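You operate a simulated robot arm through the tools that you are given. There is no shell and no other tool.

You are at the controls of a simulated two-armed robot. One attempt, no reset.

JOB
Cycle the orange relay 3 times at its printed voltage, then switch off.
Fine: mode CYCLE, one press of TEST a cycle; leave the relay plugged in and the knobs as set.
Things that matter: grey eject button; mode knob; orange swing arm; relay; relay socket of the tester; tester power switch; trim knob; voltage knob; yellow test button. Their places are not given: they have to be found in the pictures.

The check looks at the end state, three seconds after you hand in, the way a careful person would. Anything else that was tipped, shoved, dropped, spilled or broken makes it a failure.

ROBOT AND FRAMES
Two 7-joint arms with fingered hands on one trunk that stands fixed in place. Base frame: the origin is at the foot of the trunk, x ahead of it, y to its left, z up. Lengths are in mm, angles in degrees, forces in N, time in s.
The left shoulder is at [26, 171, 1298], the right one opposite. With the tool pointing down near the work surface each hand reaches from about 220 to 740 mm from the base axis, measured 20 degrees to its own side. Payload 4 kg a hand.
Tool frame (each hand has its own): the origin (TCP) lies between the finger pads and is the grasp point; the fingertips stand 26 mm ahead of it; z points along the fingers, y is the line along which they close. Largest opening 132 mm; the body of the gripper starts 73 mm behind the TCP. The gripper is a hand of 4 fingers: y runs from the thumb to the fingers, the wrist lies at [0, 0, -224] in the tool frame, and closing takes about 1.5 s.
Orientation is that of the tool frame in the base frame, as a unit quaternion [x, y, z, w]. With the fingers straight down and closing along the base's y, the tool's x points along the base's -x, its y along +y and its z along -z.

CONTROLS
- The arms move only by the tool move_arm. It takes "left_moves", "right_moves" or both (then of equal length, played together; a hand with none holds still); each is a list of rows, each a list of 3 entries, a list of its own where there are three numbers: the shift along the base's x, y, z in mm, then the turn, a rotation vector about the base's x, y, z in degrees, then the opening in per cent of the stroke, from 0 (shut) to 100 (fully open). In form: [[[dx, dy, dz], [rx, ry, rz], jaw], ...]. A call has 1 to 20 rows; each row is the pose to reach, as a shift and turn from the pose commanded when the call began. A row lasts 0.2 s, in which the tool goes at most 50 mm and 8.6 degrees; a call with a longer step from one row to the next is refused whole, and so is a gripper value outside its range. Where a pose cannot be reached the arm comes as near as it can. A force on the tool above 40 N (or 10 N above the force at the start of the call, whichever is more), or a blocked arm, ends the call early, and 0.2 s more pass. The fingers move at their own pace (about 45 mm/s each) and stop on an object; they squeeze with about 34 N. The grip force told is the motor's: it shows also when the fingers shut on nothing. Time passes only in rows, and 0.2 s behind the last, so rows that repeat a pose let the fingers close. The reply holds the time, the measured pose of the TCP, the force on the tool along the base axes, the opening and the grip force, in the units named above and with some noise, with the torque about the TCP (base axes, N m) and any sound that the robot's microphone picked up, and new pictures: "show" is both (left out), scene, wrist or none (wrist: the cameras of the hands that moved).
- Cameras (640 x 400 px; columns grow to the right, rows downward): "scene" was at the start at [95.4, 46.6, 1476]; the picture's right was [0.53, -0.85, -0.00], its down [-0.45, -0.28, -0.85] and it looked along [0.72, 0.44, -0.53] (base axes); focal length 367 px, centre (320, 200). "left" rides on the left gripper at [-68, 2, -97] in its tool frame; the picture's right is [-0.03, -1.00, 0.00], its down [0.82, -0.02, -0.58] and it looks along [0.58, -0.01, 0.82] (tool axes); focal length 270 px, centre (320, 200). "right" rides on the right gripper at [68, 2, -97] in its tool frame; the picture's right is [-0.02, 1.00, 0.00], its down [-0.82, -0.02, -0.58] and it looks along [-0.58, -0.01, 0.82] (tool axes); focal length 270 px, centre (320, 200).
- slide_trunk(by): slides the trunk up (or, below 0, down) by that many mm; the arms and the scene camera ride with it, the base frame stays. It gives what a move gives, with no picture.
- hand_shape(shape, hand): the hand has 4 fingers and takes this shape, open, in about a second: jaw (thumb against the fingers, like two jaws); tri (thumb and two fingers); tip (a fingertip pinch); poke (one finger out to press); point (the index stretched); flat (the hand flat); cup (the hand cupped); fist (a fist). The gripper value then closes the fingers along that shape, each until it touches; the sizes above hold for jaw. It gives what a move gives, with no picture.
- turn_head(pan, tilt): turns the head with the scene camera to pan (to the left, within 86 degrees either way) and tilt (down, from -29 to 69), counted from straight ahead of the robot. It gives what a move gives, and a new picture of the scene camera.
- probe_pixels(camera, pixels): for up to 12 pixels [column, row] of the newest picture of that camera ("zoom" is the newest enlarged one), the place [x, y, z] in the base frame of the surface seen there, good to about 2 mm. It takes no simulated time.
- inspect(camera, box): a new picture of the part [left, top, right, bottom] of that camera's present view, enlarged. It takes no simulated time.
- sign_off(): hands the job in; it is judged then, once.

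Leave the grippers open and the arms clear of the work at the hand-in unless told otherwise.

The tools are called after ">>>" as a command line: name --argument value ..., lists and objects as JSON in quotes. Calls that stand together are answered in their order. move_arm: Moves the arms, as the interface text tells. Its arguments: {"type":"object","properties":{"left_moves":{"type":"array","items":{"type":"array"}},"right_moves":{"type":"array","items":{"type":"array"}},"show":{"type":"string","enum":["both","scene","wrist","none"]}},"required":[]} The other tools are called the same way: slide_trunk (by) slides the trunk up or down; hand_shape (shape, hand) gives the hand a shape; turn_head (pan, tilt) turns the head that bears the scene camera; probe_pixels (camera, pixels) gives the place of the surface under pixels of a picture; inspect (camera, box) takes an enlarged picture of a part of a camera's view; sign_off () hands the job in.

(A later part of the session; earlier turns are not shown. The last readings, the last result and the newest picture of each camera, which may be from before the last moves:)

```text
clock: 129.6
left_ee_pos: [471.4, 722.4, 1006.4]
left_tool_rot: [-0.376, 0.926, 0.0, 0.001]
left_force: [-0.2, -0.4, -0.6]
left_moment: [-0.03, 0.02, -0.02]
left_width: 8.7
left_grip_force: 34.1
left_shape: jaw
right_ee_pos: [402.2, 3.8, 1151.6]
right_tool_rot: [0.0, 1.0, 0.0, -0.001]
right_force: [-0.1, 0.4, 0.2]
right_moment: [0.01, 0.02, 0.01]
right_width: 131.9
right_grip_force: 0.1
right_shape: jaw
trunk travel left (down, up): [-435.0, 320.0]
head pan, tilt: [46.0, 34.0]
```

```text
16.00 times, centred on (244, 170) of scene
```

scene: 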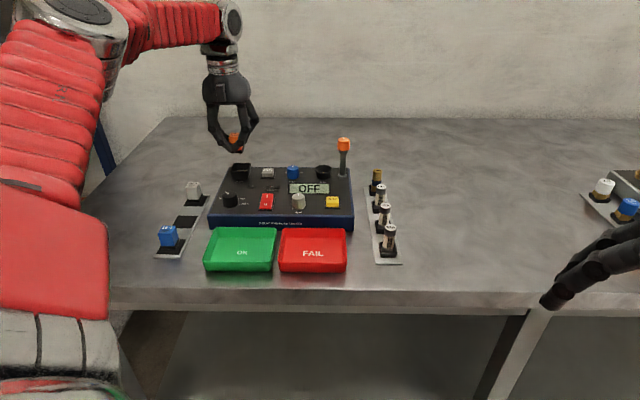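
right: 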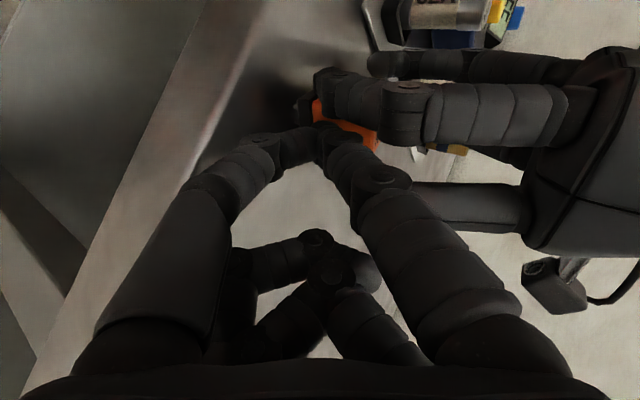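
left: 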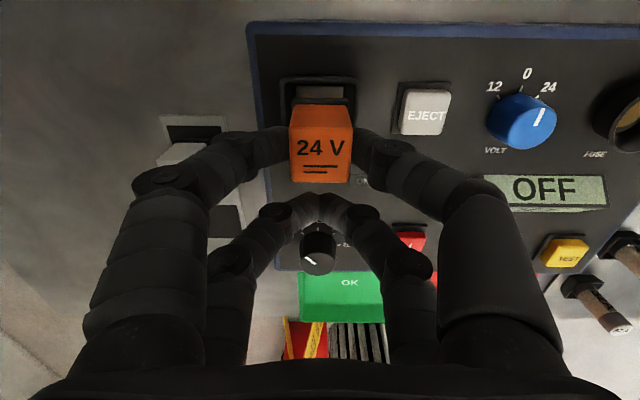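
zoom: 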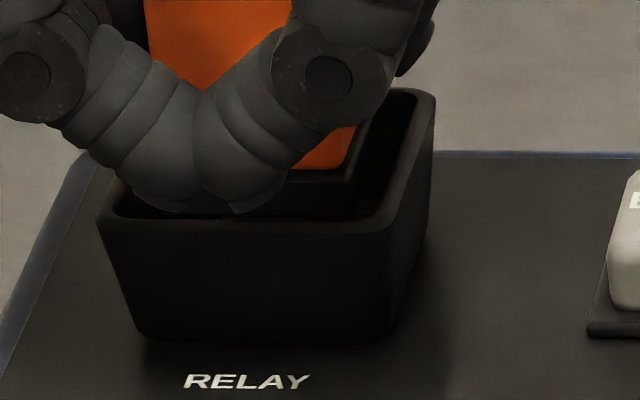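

Sideways it's centred now. Two estimates agree it sits about 1.5 mm too far outward, so I correct by (−1.0,−1.0) and then push down slowly.

>>> move_arm --left_moves '[[[-0.5, -0.5, 0], [0, 0, 0], 0], [[-1, -1, 0], [0, 0, 0], 0], [[-1, -1, -2], [0, 0, 0], 0], [[-1, -1, -4], [0, 0, 0], 0], [[-1, -1, -4], [0, 0, 0], 0]]' --show "none"

>>> inspect --camera "left" --box '[270, 70, 370, 180]'

>>> move_arm --left_moves '[[[0, 0, -1], [0, 0, 0], 0], [[0, 0, -2], [0, 0, 0], 0], [[0, 0, -3], [0, 0, 0], 0], [[0, 0, -4], [0, 0, 0], 0], [[0, 0, -4], [0, 0, 0], 0]]' --show "wrist"

>>> inspect --camera "scene" --box '[225, 145, 259, 180]'

```text
clock: 130.8
left_ee_pos: [470.5, 721.5, 1001.8]
left_tool_rot: [-0.377, 0.926, 0.0, 0.0]
left_force: [0.7, -0.8, -1.0]
left_moment: [-0.04, 0.0, 0.02]
left_width: 8.9
left_grip_force: 33.9
left_shape: jaw
right_ee_pos: [402.8, 5.3, 1151.1]
right_tool_rot: [0.0, 1.0, 0.0, -0.001]
right_force: [0.9, 0.7, 0.0]
right_moment: [0.01, -0.01, 0.0]
right_width: 132.1
right_grip_force: 0.0
right_shape: jaw
trunk travel left (down, up): [-435.0, 320.0]
head pan, tilt: [46.0, 34.0]
```

```text
3.64 times, centred on (320, 125) of left
```

zoom: 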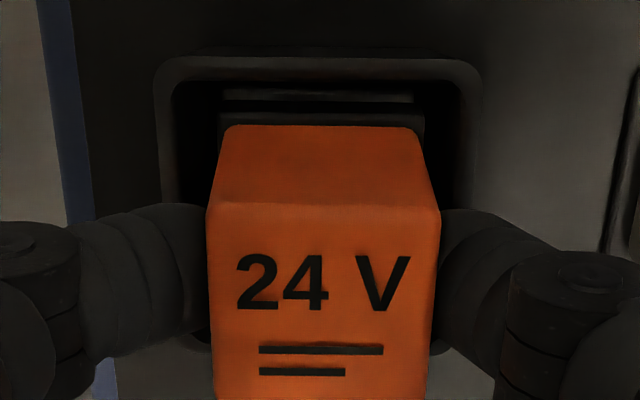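

```text
clock: 132.0
left_ee_pos: [469.6, 720.7, 999.6]
left_tool_rot: [-0.377, 0.926, 0.0, 0.0]
left_force: [-0.3, 2.4, 7.7]
left_moment: [0.15, -0.11, 0.0]
left_width: 9.0
left_grip_force: 33.5
left_shape: jaw
right_ee_pos: [401.5, 4.3, 1151.8]
right_tool_rot: [0.0, 1.0, 0.0, -0.001]
right_force: [0.4, 0.0, 0.1]
right_moment: [0.0, 0.01, 0.03]
right_width: 131.9
right_grip_force: 0.2
right_shape: jaw
trunk travel left (down, up): [-435.0, 320.0]
head pan, tilt: [46.0, 34.0]
```

left: 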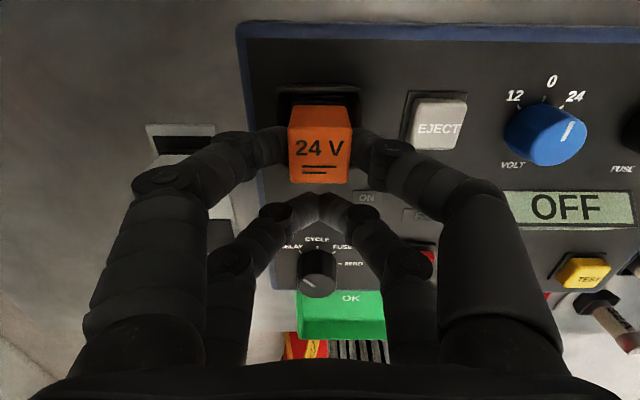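

```text
11.43 times, centred on (242, 162) of scene
```

zoom: 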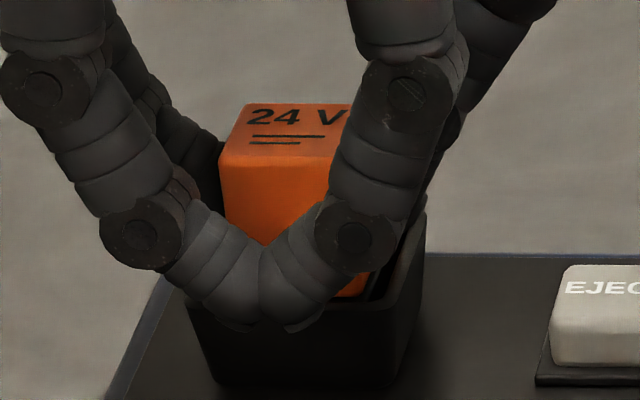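

>>> probe_pixels --camera "left" --pixels '[[320, 140], [300, 150], [340, 150], [320, 170], [305, 175], [338, 175], [320, 130]]'

>>> move_arm --left_moves '[[[0, 0, -2], [0, 0, 0], 0], [[0, 0, -3], [0, 0, 0], 0], [[0, 0, -4], [0, 0, 0], 0], [[0, 0, -4], [0, 0, 0], 0]]' --show "wrist"

>>> probe_pixels --camera "left" --pixels '[[320, 140], [300, 150], [340, 150], [320, 170], [305, 175], [338, 175], [320, 130]]'

>>> inspect --camera "scene" --box '[225, 145, 259, 180]'

```text
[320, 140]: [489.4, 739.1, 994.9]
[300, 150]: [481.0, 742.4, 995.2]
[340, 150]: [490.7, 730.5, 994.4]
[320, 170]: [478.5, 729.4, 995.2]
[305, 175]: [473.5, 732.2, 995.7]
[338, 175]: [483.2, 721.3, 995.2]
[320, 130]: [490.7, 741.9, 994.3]
```

```text
clock: 133.0
left_ee_pos: [468.3, 720.3, 998.1]
left_tool_rot: [-0.377, 0.926, 0.001, 0.002]
left_force: [2.6, 6.5, 23.0]
left_moment: [0.39, -0.32, 0.04]
left_width: 9.6
left_grip_force: 34.3
left_shape: jaw
right_ee_pos: [401.1, 3.6, 1151.2]
right_tool_rot: [0.0, 1.0, 0.001, 0.001]
right_force: [-0.8, -0.1, -0.6]
right_moment: [0.03, -0.01, 0.06]
right_width: 132.0
right_grip_force: 0.1
right_shape: jaw
trunk travel left (down, up): [-435.0, 320.0]
head pan, tilt: [46.0, 34.0]
```

left: 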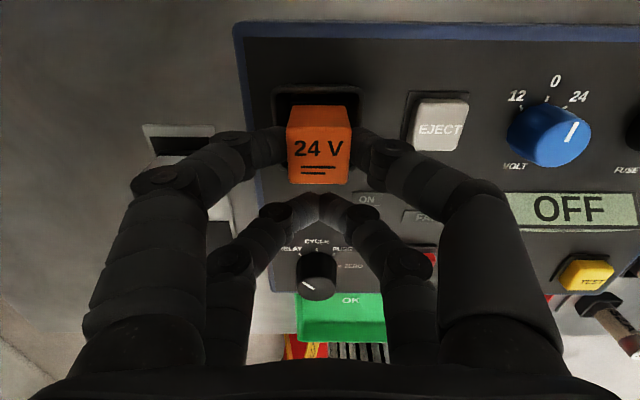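

```text
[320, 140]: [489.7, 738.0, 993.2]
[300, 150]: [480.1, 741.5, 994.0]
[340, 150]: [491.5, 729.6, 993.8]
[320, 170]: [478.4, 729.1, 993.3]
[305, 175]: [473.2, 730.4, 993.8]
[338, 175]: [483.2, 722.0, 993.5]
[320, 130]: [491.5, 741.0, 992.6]
```

```text
11.43 times, centred on (242, 162) of scene
```

zoom: 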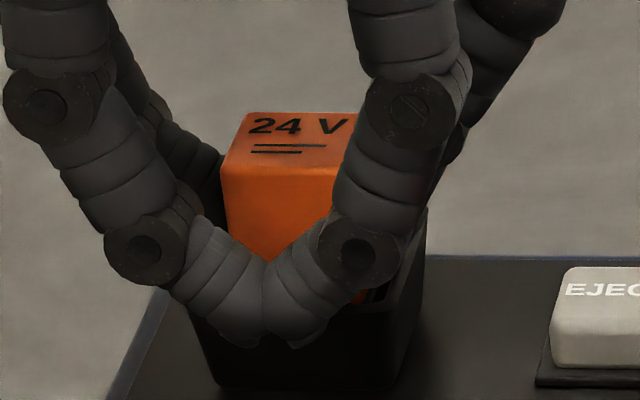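

The top went to 993.5 under 23 N. I'll press a bit harder, listening for a latch click.

>>> move_arm --left_moves '[[[0, 0, -1.5], [0, 0, 0], 0], [[0, 0, -3], [0, 0, 0], 0], [[0, 0, -3], [0, 0, 0], 0]]' --show "wrist"

>>> probe_pixels --camera "left" --pixels '[[320, 140], [300, 150], [340, 150], [320, 170], [305, 175], [338, 175]]'

```text
clock: 133.8
left_ee_pos: [470.5, 719.3, 995.8]
left_tool_rot: [-0.376, 0.927, 0.0, 0.002]
left_force: [5.9, 8.0, 32.0]
left_moment: [0.55, -0.45, -0.05]
left_width: 10.7
left_grip_force: 33.8
left_shape: jaw
right_ee_pos: [400.9, 2.1, 1152.0]
right_tool_rot: [0.0, 1.0, 0.001, 0.0]
right_force: [0.3, 0.2, 0.5]
right_moment: [0.03, 0.03, 0.04]
right_width: 131.6
right_grip_force: 0.0
right_shape: jaw
trunk travel left (down, up): [-435.0, 320.0]
head pan, tilt: [46.0, 34.0]
```

left: 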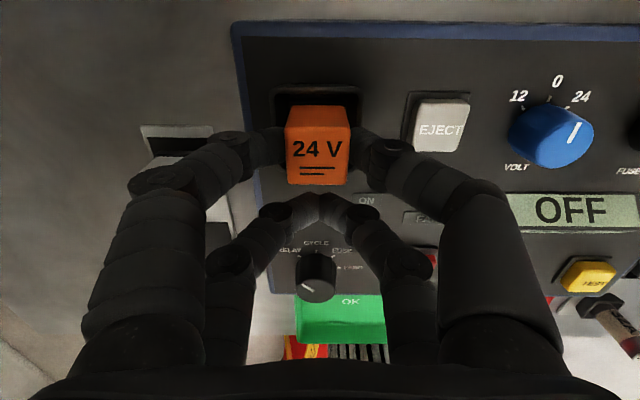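

```text
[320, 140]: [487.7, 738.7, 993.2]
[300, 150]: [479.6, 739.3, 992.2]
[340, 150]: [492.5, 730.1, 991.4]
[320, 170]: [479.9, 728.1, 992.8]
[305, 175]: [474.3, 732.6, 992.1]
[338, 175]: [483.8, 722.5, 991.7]
```

The top now reads ~992. I'll relax the push and see whether it springs back, and then open the fingers.

>>> move_arm --left_moves '[[[0, 0, 3], [0, 0, 0], 0], [[0, 0, 6], [0, 0, 0], 0], [[0, 0, 6], [0, 0, 0], 0]]' --show "wrist"

>>> probe_pixels --camera "left" --pixels '[[320, 140], [300, 150], [340, 150], [320, 170], [305, 175], [338, 175]]'

```text
clock: 134.6
left_ee_pos: [468.8, 719.6, 998.6]
left_tool_rot: [-0.376, 0.926, 0.001, -0.001]
left_force: [3.9, -0.9, 14.3]
left_moment: [0.1, -0.29, -0.04]
left_width: 10.6
left_grip_force: 34.1
left_shape: jaw
right_ee_pos: [401.5, 2.5, 1151.8]
right_tool_rot: [0.0, 1.0, 0.001, 0.0]
right_force: [0.0, 0.6, -0.5]
right_moment: [0.02, -0.01, 0.01]
right_width: 132.0
right_grip_force: 0.1
right_shape: jaw
trunk travel left (down, up): [-435.0, 320.0]
head pan, tilt: [46.0, 34.0]
```

left: 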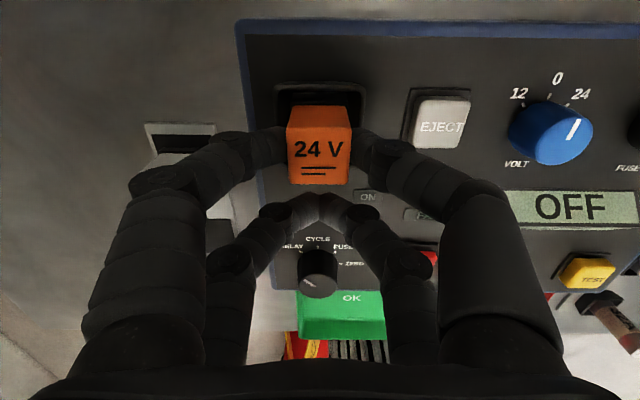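

```text
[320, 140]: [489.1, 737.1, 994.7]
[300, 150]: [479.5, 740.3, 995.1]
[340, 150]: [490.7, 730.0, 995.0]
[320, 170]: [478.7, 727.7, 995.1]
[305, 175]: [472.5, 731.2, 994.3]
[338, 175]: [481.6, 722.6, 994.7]
```

It rests at ~995, bottomed as before. I relieve the remaining push and open the fingers symmetrically.

>>> move_arm --left_moves '[[[0, 0, 2], [0, 0, 0], 0], [[0, 0, 2.5], [0, 0, 0], 5], [[0, 0, 2.5], [0, 0, 0], 15], [[0, 0, 2.5], [0, 0, 0], 25], [[0, 0, 2.5], [0, 0, 0], 35], [[0, 0, 2.5], [0, 0, 0], 45], [[0, 0, 2.5], [0, 0, 0], 50], [[0, 0, 2.5], [0, 0, 0], 50]]'

>>> inspect --camera "scene" --box '[225, 140, 265, 185]'

>>> inspect --camera "left" --box '[270, 70, 370, 190]'

```text
clock: 136.4
left_ee_pos: [469.9, 722.2, 1001.6]
left_tool_rot: [-0.376, 0.926, 0.0, 0.001]
left_force: [1.1, -0.7, -0.7]
left_moment: [-0.03, 0.01, 0.01]
left_width: 65.3
left_grip_force: 0.1
left_shape: jaw
right_ee_pos: [401.8, 3.3, 1151.3]
right_tool_rot: [0.0, 1.0, -0.001, -0.001]
right_force: [-0.3, 0.2, -0.1]
right_moment: [-0.01, 0.01, 0.01]
right_width: 131.9
right_grip_force: 0.1
right_shape: jaw
trunk travel left (down, up): [-435.0, 320.0]
head pan, tilt: [46.0, 34.0]
```

scene: 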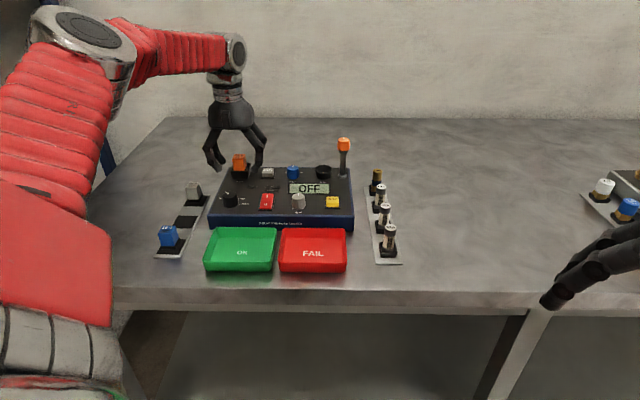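
left: 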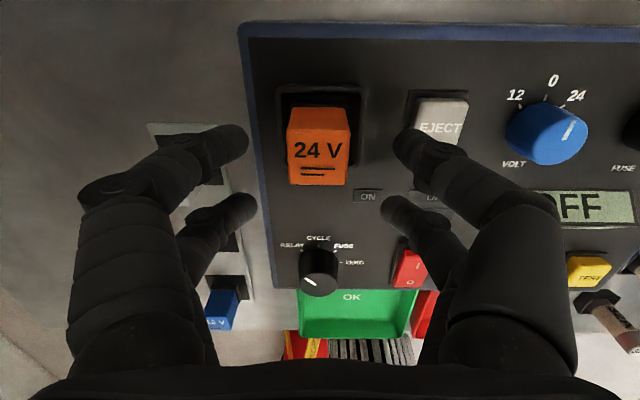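

```text
8.89 times, centred on (245, 162) of scene
```

zoom: 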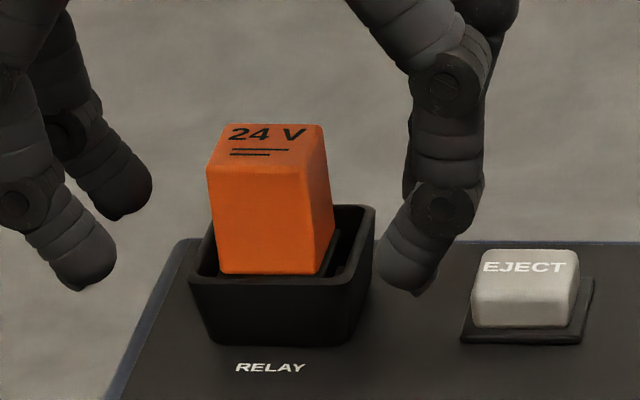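

```text
3.33 times, centred on (320, 130) of left
```

zoom: 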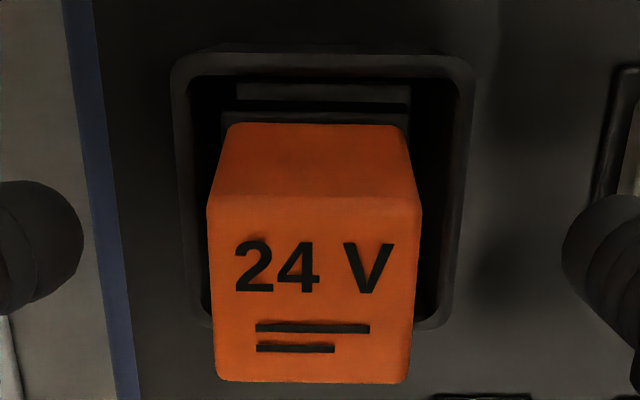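

Clean release: the relay stands in the socket. Measured, it sits about 2.3 mm toward the front and 0.7 mm left of the socket's centre. I'll regrasp, lift 5 mm, shift it (+1.2,+2.0), and reseat it accurately.

>>> move_arm --left_moves '[[[0, 0, 0], [0, 0, 0], 35], [[0, 0, 0], [0, 0, 0], 25], [[0, 0, 0], [0, 0, 0], 15], [[0, 0, 0], [0, 0, 0], 5], [[0, 0, 0], [0, 0, 0], 0], [[0, 0, 0], [0, 0, 0], 0], [[0, 0, 2], [0, 0, 0], 0], [[0, 0, 6], [0, 0, 0], 0], [[0.6, 1, 6], [0, 0, 0], 0], [[1.2, 2, 6], [0, 0, 0], 0], [[1.2, 2, 6], [0, 0, 0], 0]]' --show "wrist"

>>> inspect --camera "left" --box '[270, 70, 370, 190]'

>>> inspect --camera "scene" --box '[225, 140, 265, 185]'

```text
clock: 138.8
left_ee_pos: [471.8, 723.6, 1006.7]
left_tool_rot: [-0.377, 0.926, 0.0, 0.0]
left_force: [-1.0, -0.2, -1.1]
left_moment: [-0.03, 0.0, -0.02]
left_width: 9.0
left_grip_force: 34.1
left_shape: jaw
right_ee_pos: [402.8, 4.4, 1151.2]
right_tool_rot: [0.001, 1.0, 0.0, -0.001]
right_force: [0.4, -0.5, -0.3]
right_moment: [0.01, 0.0, -0.02]
right_width: 131.9
right_grip_force: 0.1
right_shape: jaw
trunk travel left (down, up): [-435.0, 320.0]
head pan, tilt: [46.0, 34.0]
```

left: 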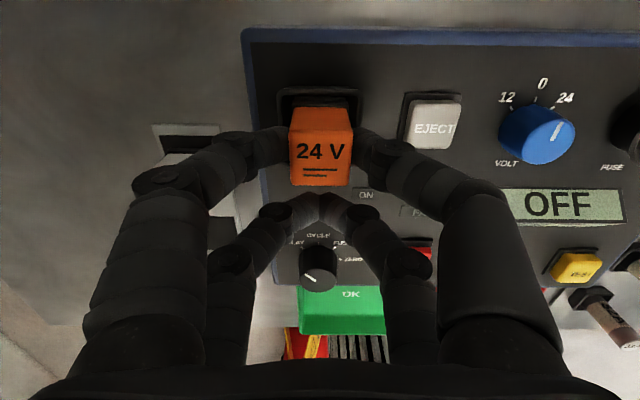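

```text
3.33 times, centred on (320, 130) of left
```

zoom: 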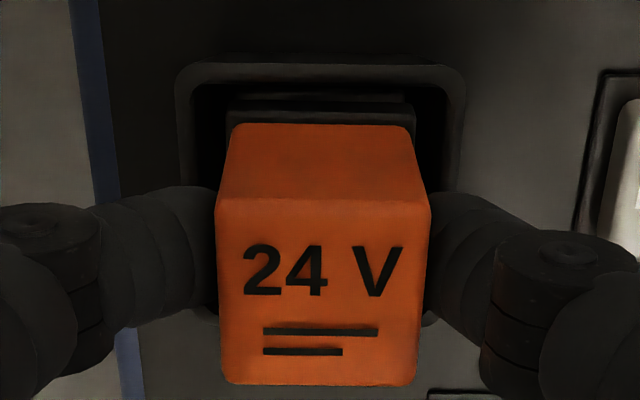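

```text
8.89 times, centred on (245, 162) of scene
```

zoom: 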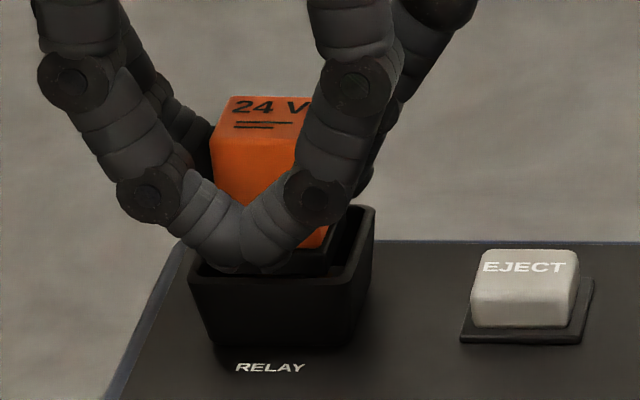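

Sideways it's centred. In depth it is now ~1.6 mm too far out, as image and arm readings agree. I shift back (−1.1,−1.1) and seat it.

>>> move_arm --left_moves '[[[-0.6, -0.6, 0], [0, 0, 0], 0], [[-1.1, -1.1, 0], [0, 0, 0], 0], [[-1.1, -1.1, 0], [0, 0, 0], 0]]' --show "none"

>>> inspect --camera "left" --box '[270, 70, 370, 190]'

>>> move_arm --left_moves '[[[0, 0, -2], [0, 0, 0], 0], [[0, 0, -4], [0, 0, 0], 0], [[0, 0, -6], [0, 0, 0], 0], [[0, 0, -8], [0, 0, 0], 0], [[0, 0, -10], [0, 0, 0], 0], [[0, 0, -12], [0, 0, 0], 0], [[0, 0, -12], [0, 0, 0], 0]]' --show "wrist"

>>> inspect --camera "left" --box '[270, 70, 370, 190]'

```text
clock: 139.6
left_ee_pos: [469.4, 721.9, 1006.5]
left_tool_rot: [-0.376, 0.927, 0.0, 0.0]
left_force: [-0.2, 0.2, -0.1]
left_moment: [-0.02, 0.02, -0.02]
left_width: 8.9
left_grip_force: 34.0
left_shape: jaw
right_ee_pos: [401.5, 4.4, 1150.7]
right_tool_rot: [0.001, 1.0, 0.0, -0.001]
right_force: [-0.1, -0.5, 0.5]
right_moment: [0.0, 0.01, -0.03]
right_width: 132.0
right_grip_force: 0.0
right_shape: jaw
trunk travel left (down, up): [-435.0, 320.0]
head pan, tilt: [46.0, 34.0]
```

```text
3.33 times, centred on (320, 130) of left
```

zoom: 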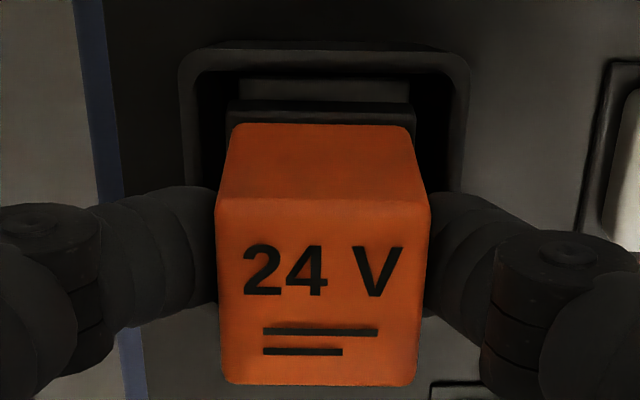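

```text
clock: 141.2
left_ee_pos: [469.1, 721.4, 997.5]
left_tool_rot: [-0.376, 0.927, 0.002, 0.002]
left_force: [4.0, 3.2, 19.1]
left_moment: [0.3, -0.33, -0.03]
left_width: 9.6
left_grip_force: 33.6
left_shape: jaw
right_ee_pos: [401.1, 4.3, 1152.1]
right_tool_rot: [0.0, 1.0, 0.001, 0.0]
right_force: [0.5, -0.7, -0.6]
right_moment: [0.03, -0.01, -0.01]
right_width: 131.8
right_grip_force: 0.0
right_shape: jaw
trunk travel left (down, up): [-435.0, 320.0]
head pan, tilt: [46.0, 34.0]
```

left: 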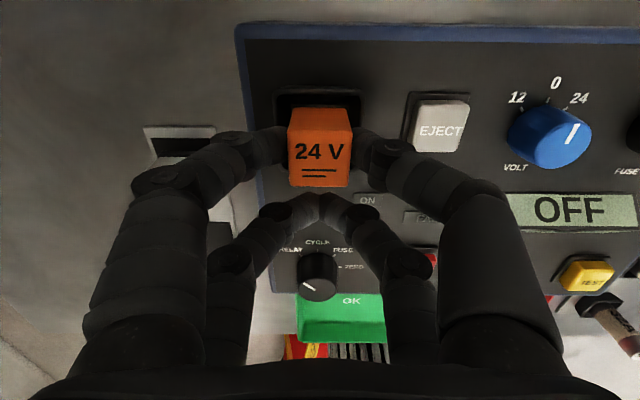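

```text
3.33 times, centred on (320, 130) of left
```

zoom: 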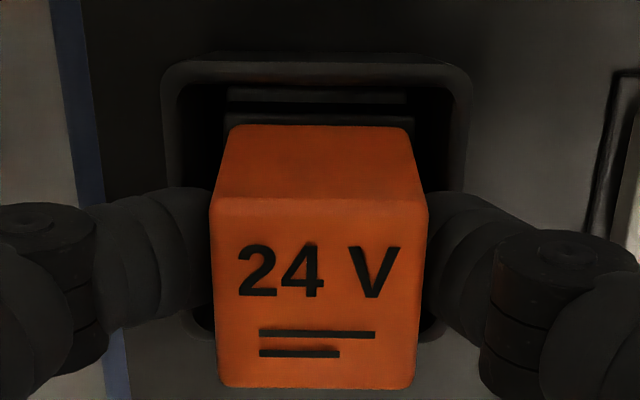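

Under load it measures about 1.3 mm short in depth, since the arm positions only to about ±1 mm. I'll lift a little, nudge outward 1.2 mm, and verify visually before pressing.

>>> move_arm --left_moves '[[[0, 0, 4], [0, 0, 0], 0], [[0, 0, 9], [0, 0, 0], 0], [[0.9, 0.8, 9], [0, 0, 0], 0], [[0.9, 0.8, 9], [0, 0, 0], 0], [[0.9, 0.8, 9], [0, 0, 0], 0]]' --show "none"

>>> inspect --camera "left" --box '[270, 70, 370, 190]'

>>> inspect --camera "scene" --box '[233, 155, 257, 180]'

```text
clock: 142.4
left_ee_pos: [470.2, 721.1, 1003.3]
left_tool_rot: [-0.376, 0.927, 0.001, 0.0]
left_force: [-0.4, -0.7, -1.2]
left_moment: [0.01, 0.05, 0.03]
left_width: 9.3
left_grip_force: 34.2
left_shape: jaw
right_ee_pos: [402.0, 2.3, 1151.0]
right_tool_rot: [0.0, 1.0, 0.0, -0.001]
right_force: [0.0, 0.2, -0.2]
right_moment: [-0.02, -0.02, -0.03]
right_width: 132.0
right_grip_force: 0.1
right_shape: jaw
trunk travel left (down, up): [-435.0, 320.0]
head pan, tilt: [46.0, 34.0]
```

```text
3.33 times, centred on (320, 130) of left
```

zoom: 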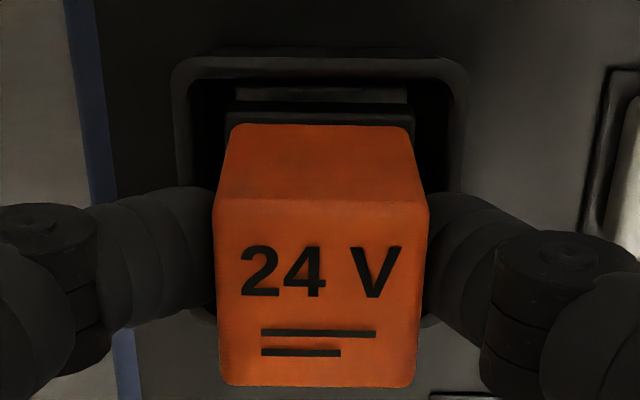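

```text
16.00 times, centred on (245, 168) of scene
```

zoom: 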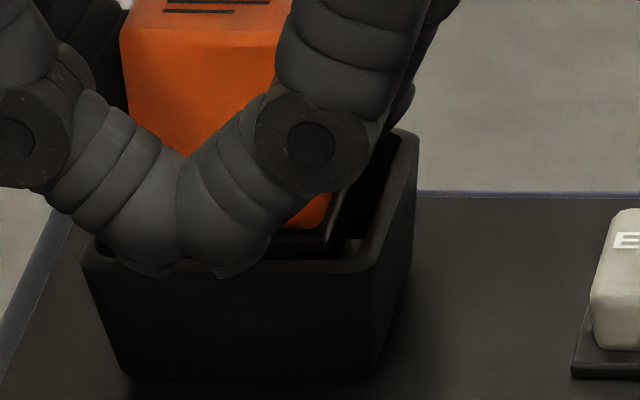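

Now all measurements agree within 0.5 mm. Pressing straight down.

>>> move_arm --left_moves '[[[0, 0, -2], [0, 0, 0], 0], [[0, 0, -4], [0, 0, 0], 0], [[0, 0, -6], [0, 0, 0], 0], [[0, 0, -8], [0, 0, 0], 0], [[0, 0, -10], [0, 0, 0], 0], [[0, 0, -12], [0, 0, 0], 0], [[0, 0, -12], [0, 0, 0], 0]]' --show "wrist"

>>> probe_pixels --camera "left" --pixels '[[320, 140], [300, 150], [340, 150], [320, 170], [305, 175], [338, 175]]'

>>> move_arm --left_moves '[[[0, 0, 4], [0, 0, 0], 0], [[0, 0, 7], [0, 0, 0], 0], [[0, 0, 8], [0, 0, 0], 5], [[0, 0, 8], [0, 0, 0], 15], [[0, 0, 8], [0, 0, 0], 25], [[0, 0, 8], [0, 0, 0], 35], [[0, 0, 8], [0, 0, 0], 45], [[0, 0, 8], [0, 0, 0], 50], [[0, 0, 8], [0, 0, 0], 50]]' --show "wrist"

>>> inspect --camera "left" --box '[270, 70, 370, 190]'

>>> inspect --camera "scene" --box '[225, 140, 265, 185]'

```text
clock: 144.0
left_ee_pos: [470.8, 720.5, 995.5]
left_tool_rot: [-0.377, 0.926, 0.0, 0.003]
left_force: [3.1, 5.9, 28.6]
left_moment: [0.47, -0.42, -0.03]
left_width: 10.1
left_grip_force: 33.9
left_shape: jaw
right_ee_pos: [400.2, 2.8, 1151.7]
right_tool_rot: [0.0, 1.0, 0.001, 0.0]
right_force: [0.3, 0.1, 0.3]
right_moment: [0.01, -0.01, -0.02]
right_width: 131.8
right_grip_force: 0.0
right_shape: jaw
trunk travel left (down, up): [-435.0, 320.0]
head pan, tilt: [46.0, 34.0]
```

left: 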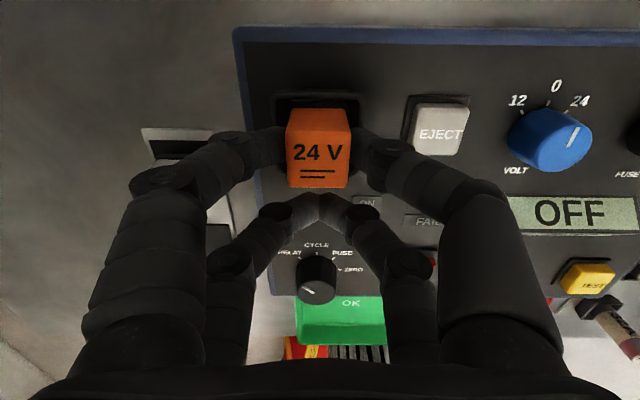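

```text
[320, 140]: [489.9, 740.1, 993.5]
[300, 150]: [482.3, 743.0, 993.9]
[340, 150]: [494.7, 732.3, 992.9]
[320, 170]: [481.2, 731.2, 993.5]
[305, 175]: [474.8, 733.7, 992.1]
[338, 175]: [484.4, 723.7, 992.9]
```

```text
clock: 146.0
left_ee_pos: [470.9, 721.9, 999.8]
left_tool_rot: [-0.376, 0.927, -0.001, 0.0]
left_force: [0.4, 0.6, -0.5]
left_moment: [-0.01, -0.04, -0.02]
left_width: 65.3
left_grip_force: 0.0
left_shape: jaw
right_ee_pos: [402.0, 3.5, 1151.0]
right_tool_rot: [0.001, 1.0, -0.001, 0.0]
right_force: [1.2, 0.0, 0.4]
right_moment: [-0.04, 0.0, -0.02]
right_width: 131.9
right_grip_force: 0.1
right_shape: jaw
trunk travel left (down, up): [-435.0, 320.0]
head pan, tilt: [46.0, 34.0]
```

left: 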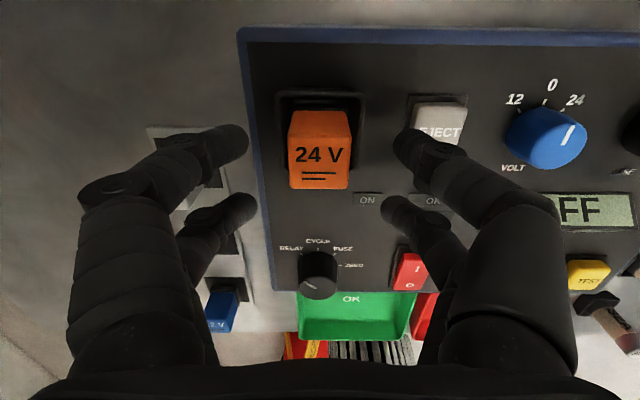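

```text
3.33 times, centred on (320, 130) of left
```

zoom: 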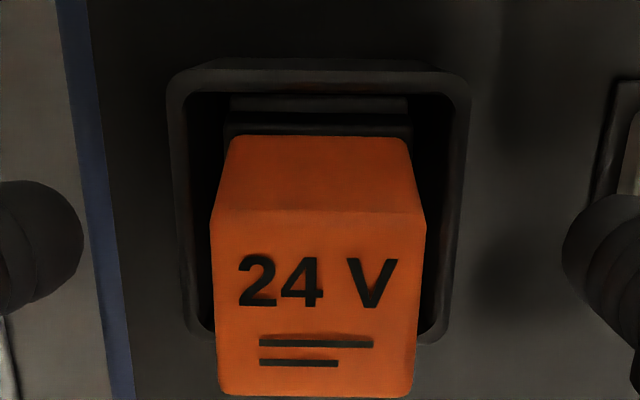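

```text
8.89 times, centred on (245, 162) of scene
```

zoom: 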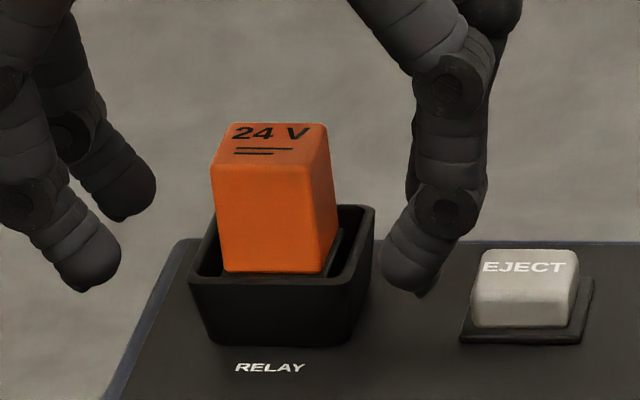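

The relay is now centred and seated. I raise the hand vertically off it and look over the panel to plan the knobs.

>>> move_arm --left_moves '[[[0, 0, 15], [0, 0, 0], 50], [[0, 0, 35], [0, 0, 0], 55], [[0, 0, 60], [0, 0, 0], 60], [[10, -10, 85], [0, 0, 0], 60], [[20, -20, 100], [0, 0, 0], 60], [[20, -20, 100], [0, 0, 0], 60]]'

>>> inspect --camera "left" --box '[240, 20, 480, 180]'

>>> inspect --camera "scene" --box '[205, 150, 360, 240]'

```text
clock: 147.4
left_ee_pos: [490.2, 702.1, 1100.0]
left_tool_rot: [-0.377, 0.926, 0.0, -0.001]
left_force: [-0.4, 0.3, 0.0]
left_moment: [0.02, 0.04, -0.02]
left_width: 78.6
left_grip_force: 0.0
left_shape: jaw
right_ee_pos: [401.4, 3.8, 1149.9]
right_tool_rot: [0.0, 1.0, 0.0, 0.0]
right_force: [0.5, -0.5, 1.2]
right_moment: [-0.02, 0.02, 0.01]
right_width: 131.9
right_grip_force: 0.1
right_shape: jaw
trunk travel left (down, up): [-435.0, 320.0]
head pan, tilt: [46.0, 34.0]
```

scene: 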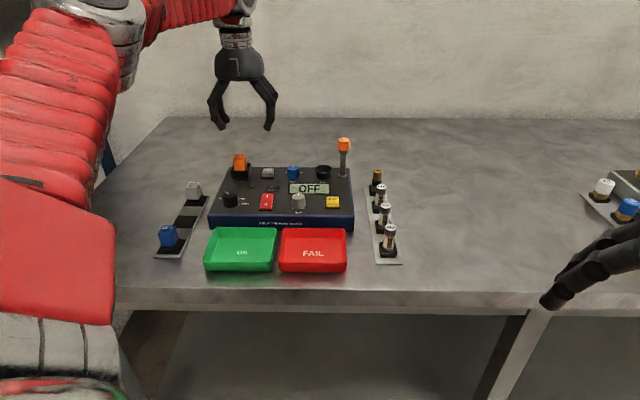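
left: 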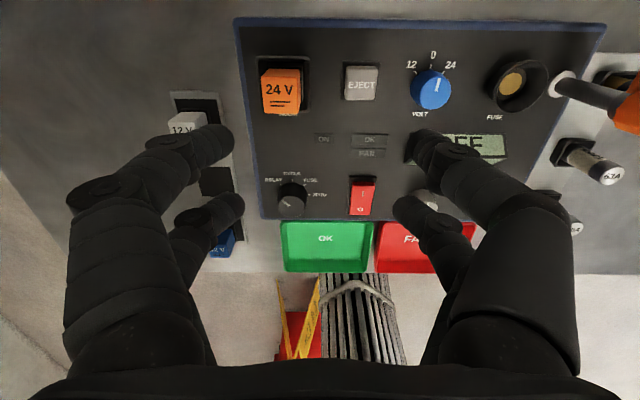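

```text
2.50 times, centred on (360, 100) of left
```

zoom: 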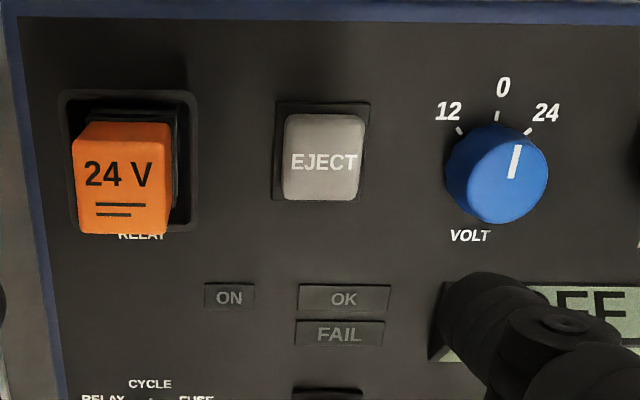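

```text
4.13 times, centred on (282, 195) of scene
```

zoom: 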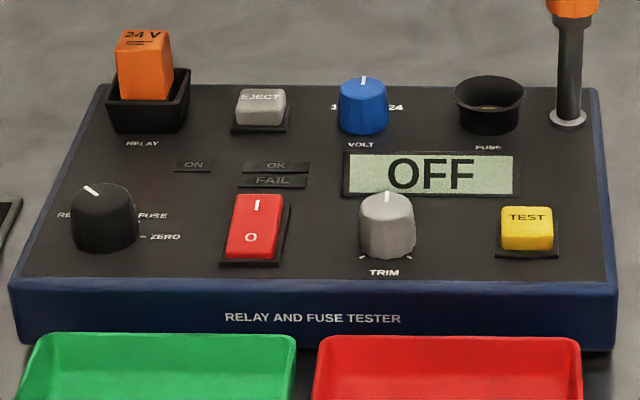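

Both knobs need 45° clockwise: mode from RELAY to CYCLE, volt from 0 to 24. I'll pinch each with the upper finger pair and rotate about the knob axis. First I go above the mode knob (399,650) with yaw 55.

>>> move_arm --left_moves '[[[-25, -17, 0], [0, 0, 3], 55], [[-50, -34, 0], [0, 0, 6], 50], [[-75, -50, 0], [0, 0, 9], 50], [[-101.8, -67.3, -20], [0, 0, 10.7], 50], [[-101.8, -67.3, -50], [0, 0, 10.7], 50], [[-101.8, -67.3, -80], [0, 0, 10.7], 50], [[-101.8, -67.3, -80], [0, 0, 10.7], 50]]'

>>> inspect --camera "left" --box '[220, 80, 440, 220]'

>>> probe_pixels --camera "left" --pixels '[[234, 140], [400, 140], [320, 140], [320, 150]]'

```text
clock: 149.0
left_ee_pos: [388.3, 633.5, 1020.8]
left_tool_rot: [-0.461, 0.888, 0.001, 0.0]
left_force: [0.2, -0.3, -0.3]
left_moment: [-0.03, 0.04, 0.02]
left_width: 66.5
left_grip_force: 0.1
left_shape: jaw
right_ee_pos: [402.1, 2.8, 1150.9]
right_tool_rot: [0.0, 1.0, 0.0, -0.001]
right_force: [-0.2, 0.1, 0.1]
right_moment: [-0.01, 0.0, -0.03]
right_width: 131.7
right_grip_force: 0.0
right_shape: jaw
trunk travel left (down, up): [-435.0, 320.0]
head pan, tilt: [46.0, 34.0]
```

scene: 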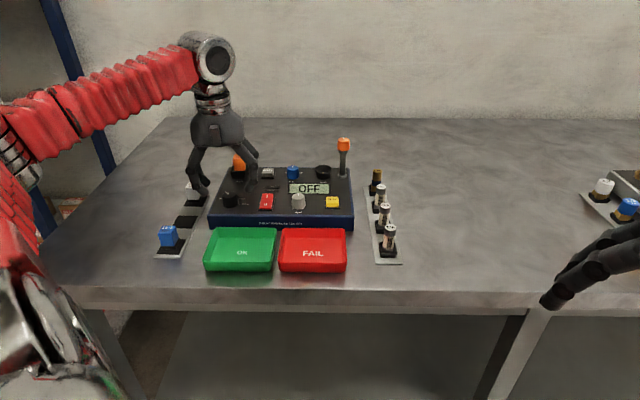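
left: 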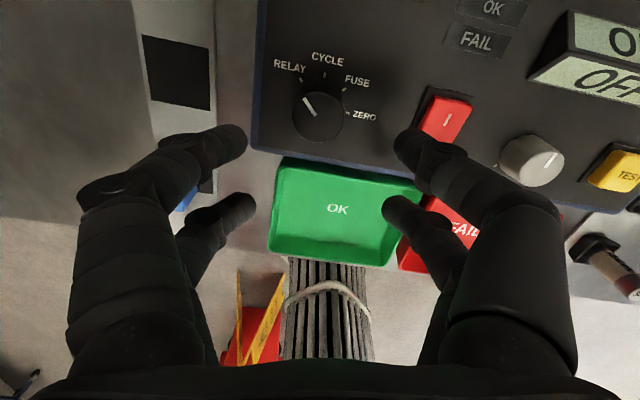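

```text
2.86 times, centred on (330, 150) of left
```

zoom: 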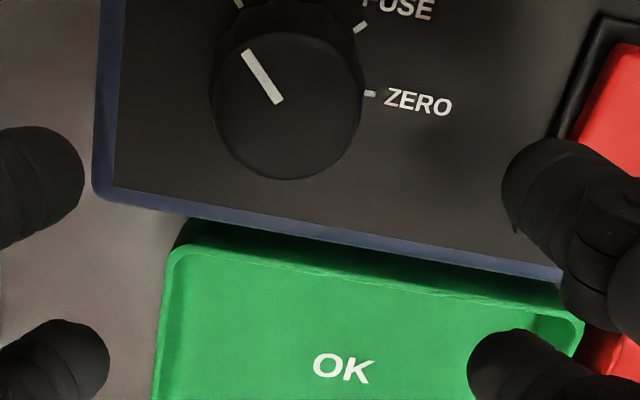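

```text
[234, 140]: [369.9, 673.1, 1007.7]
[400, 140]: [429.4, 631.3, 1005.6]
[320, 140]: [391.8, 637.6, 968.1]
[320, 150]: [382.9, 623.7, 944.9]
```

The knob centre is at u=19.4, v=−1.2 from the TCP, a near-perfect match. I fine-shift, descend 42 mm so the tips are about 8 mm above the panel, and close.

>>> move_arm --left_moves '[[[-0.3, 1.3, -15], [0, 0, 0], 50], [[-0.3, 1.3, -30], [0, 0, 0], 50], [[-0.3, 1.3, -41], [0, 0, 0], 50], [[-0.3, 1.3, -41], [0, 0, 0], 50]]'

>>> inspect --camera "left" --box '[220, 60, 440, 220]'

>>> inspect --camera "scene" --box '[170, 130, 290, 240]'

```text
clock: 150.0
left_ee_pos: [386.3, 635.4, 978.8]
left_tool_rot: [-0.461, 0.888, 0.0, -0.001]
left_force: [-0.2, -0.3, 0.2]
left_moment: [0.01, -0.02, 0.0]
left_width: 66.6
left_grip_force: 0.1
left_shape: jaw
right_ee_pos: [401.8, 5.1, 1152.6]
right_tool_rot: [0.001, 1.0, 0.0, 0.0]
right_force: [-0.7, 0.2, 0.1]
right_moment: [0.0, 0.0, -0.02]
right_width: 131.9
right_grip_force: 0.0
right_shape: jaw
trunk travel left (down, up): [-435.0, 320.0]
head pan, tilt: [46.0, 34.0]
```

scene: 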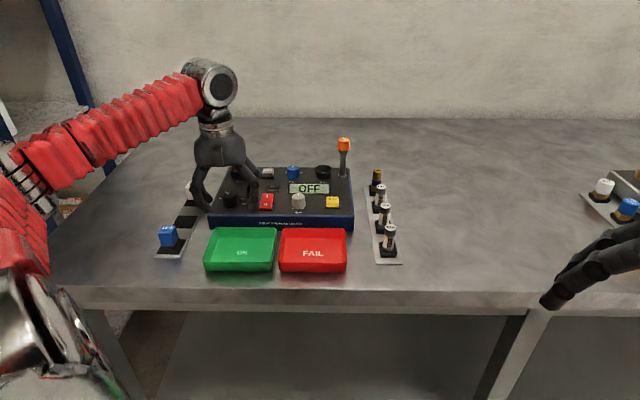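
left: 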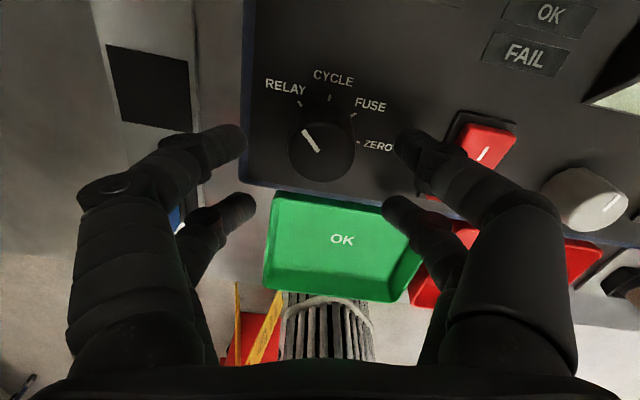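

```text
2.50 times, centred on (330, 140) of left
```

zoom: 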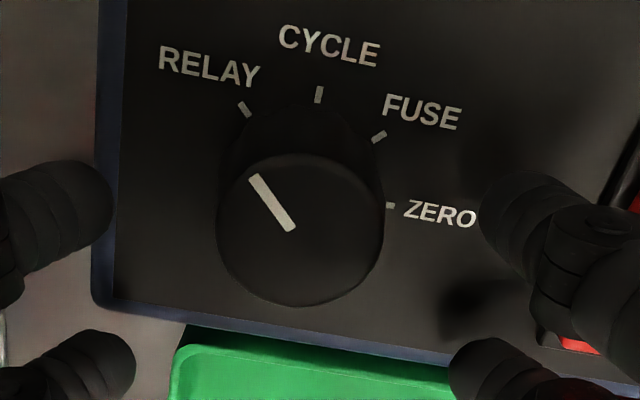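

```text
3.64 times, centred on (230, 185) of scene
```

zoom: 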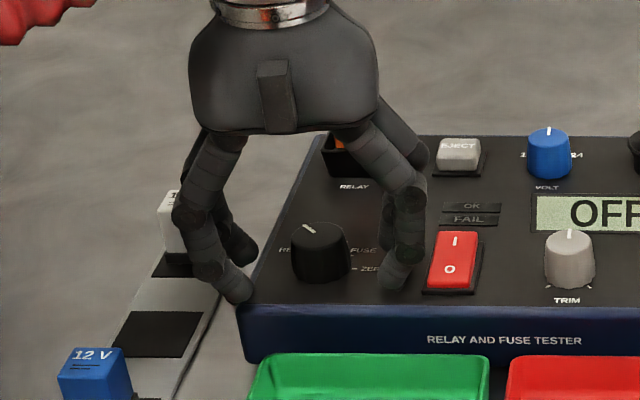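

The fingers straddle the knob symmetrically. I close the pinch.

>>> move_arm --left_moves '[[[0, 0, 0], [0, 0, 0], 40], [[0, 0, 0], [0, 0, 0], 30], [[0, 0, 0], [0, 0, 0], 20], [[0, 0, 0], [0, 0, 0], 10], [[0, 0, 0], [0, 0, 0], 0], [[0, 0, 0], [0, 0, 0], 0], [[0, 0, 0], [0, 0, 0], 0]]'

>>> inspect --camera "left" --box '[220, 60, 440, 220]'

```text
clock: 151.6
left_ee_pos: [388.0, 636.8, 978.5]
left_tool_rot: [-0.461, 0.887, 0.0, 0.0]
left_force: [1.5, 1.2, -1.8]
left_moment: [-0.01, -0.04, -0.01]
left_width: 11.4
left_grip_force: 33.6
left_shape: jaw
right_ee_pos: [402.0, 4.0, 1151.5]
right_tool_rot: [0.0, 1.0, 0.0, -0.001]
right_force: [0.0, -0.6, 0.3]
right_moment: [-0.01, 0.02, 0.0]
right_width: 131.9
right_grip_force: 0.1
right_shape: jaw
trunk travel left (down, up): [-435.0, 320.0]
head pan, tilt: [46.0, 34.0]
```

scene: 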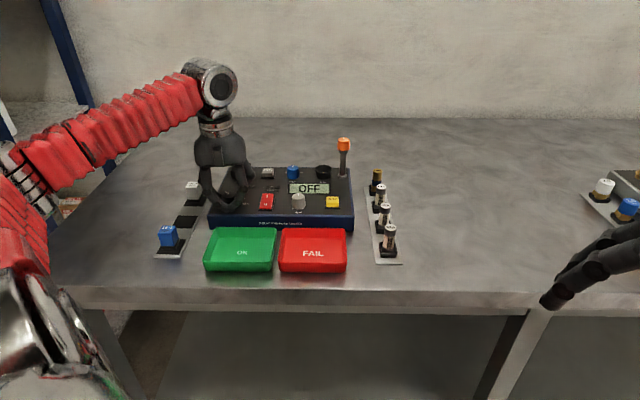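
left: 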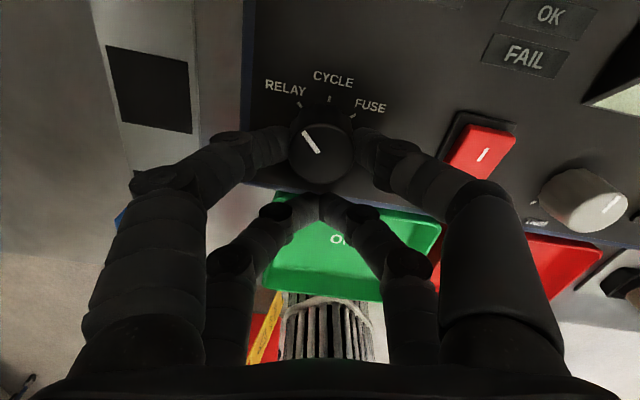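

```text
2.50 times, centred on (330, 140) of left
```

zoom: 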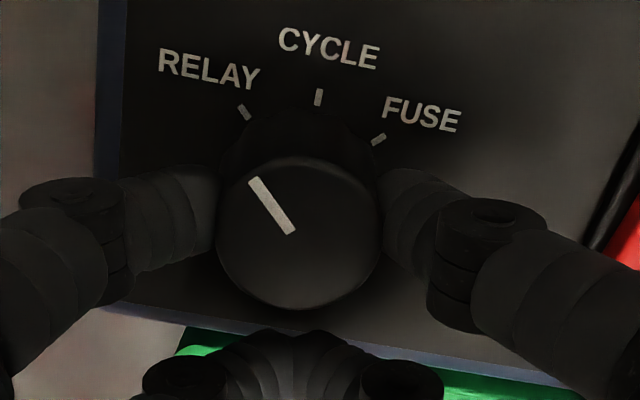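

It's pinched firmly. I rotate the hand 45° clockwise about the knob axis.

>>> move_arm --left_moves '[[[-1.25, 0.97, 0], [0, 0, -5], 0], [[-2.42, 2.04, 0], [0, 0, -10], 0], [[-3.49, 3.22, 0], [0, 0, -15], 0], [[-4.45, 4.48, 0], [0, 0, -20], 0], [[-5.31, 5.83, 0], [0, 0, -25], 0], [[-6.04, 7.23, 0], [0, 0, -30], 0], [[-6.64, 8.7, 0], [0, 0, -35], 0], [[-7.11, 10.21, 0], [0, 0, -40], 0], [[-7.46, 11.76, 0], [0, 0, -45], 0], [[-7.46, 11.76, 0], [0, 0, -45], 0]]'

>>> inspect --camera "left" --box '[220, 60, 440, 220]'

>>> inspect --camera "scene" --box '[190, 150, 290, 240]'

```text
clock: 153.8
left_ee_pos: [382.8, 648.5, 977.9]
left_tool_rot: [-0.085, 0.996, 0.0, -0.001]
left_force: [-0.6, -7.6, 0.3]
left_moment: [-0.2, 0.03, -0.12]
left_width: 11.1
left_grip_force: 33.8
left_shape: jaw
right_ee_pos: [402.2, 3.9, 1151.6]
right_tool_rot: [0.0, 1.0, 0.0, -0.001]
right_force: [-0.9, 0.3, 0.4]
right_moment: [0.04, 0.03, 0.01]
right_width: 131.7
right_grip_force: 0.0
right_shape: jaw
trunk travel left (down, up): [-435.0, 320.0]
head pan, tilt: [46.0, 34.0]
```

scene: 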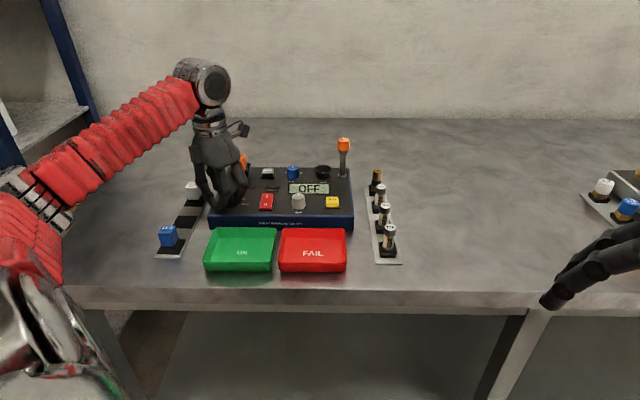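
left: 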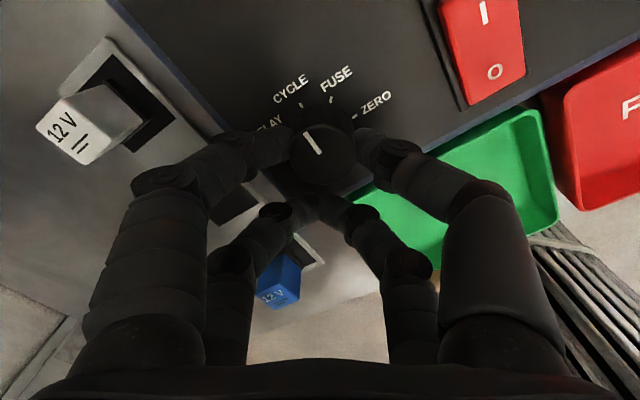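

```text
2.50 times, centred on (330, 140) of left
```

zoom: 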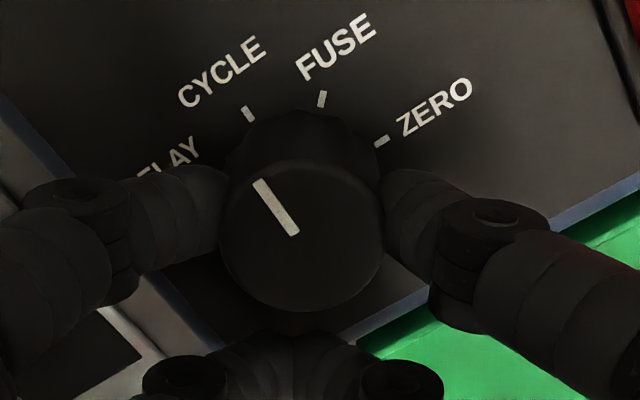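

```text
4.44 times, centred on (240, 195) of scene
```

zoom: 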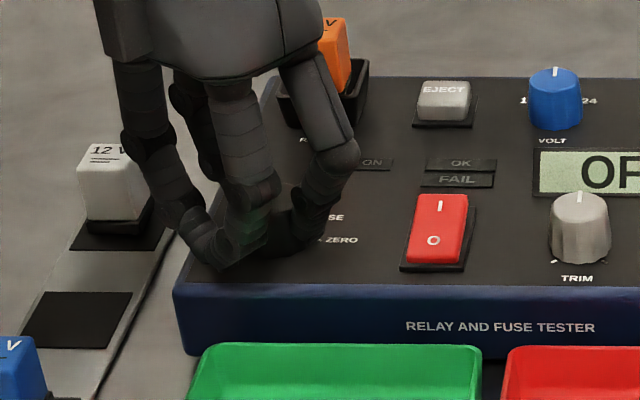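

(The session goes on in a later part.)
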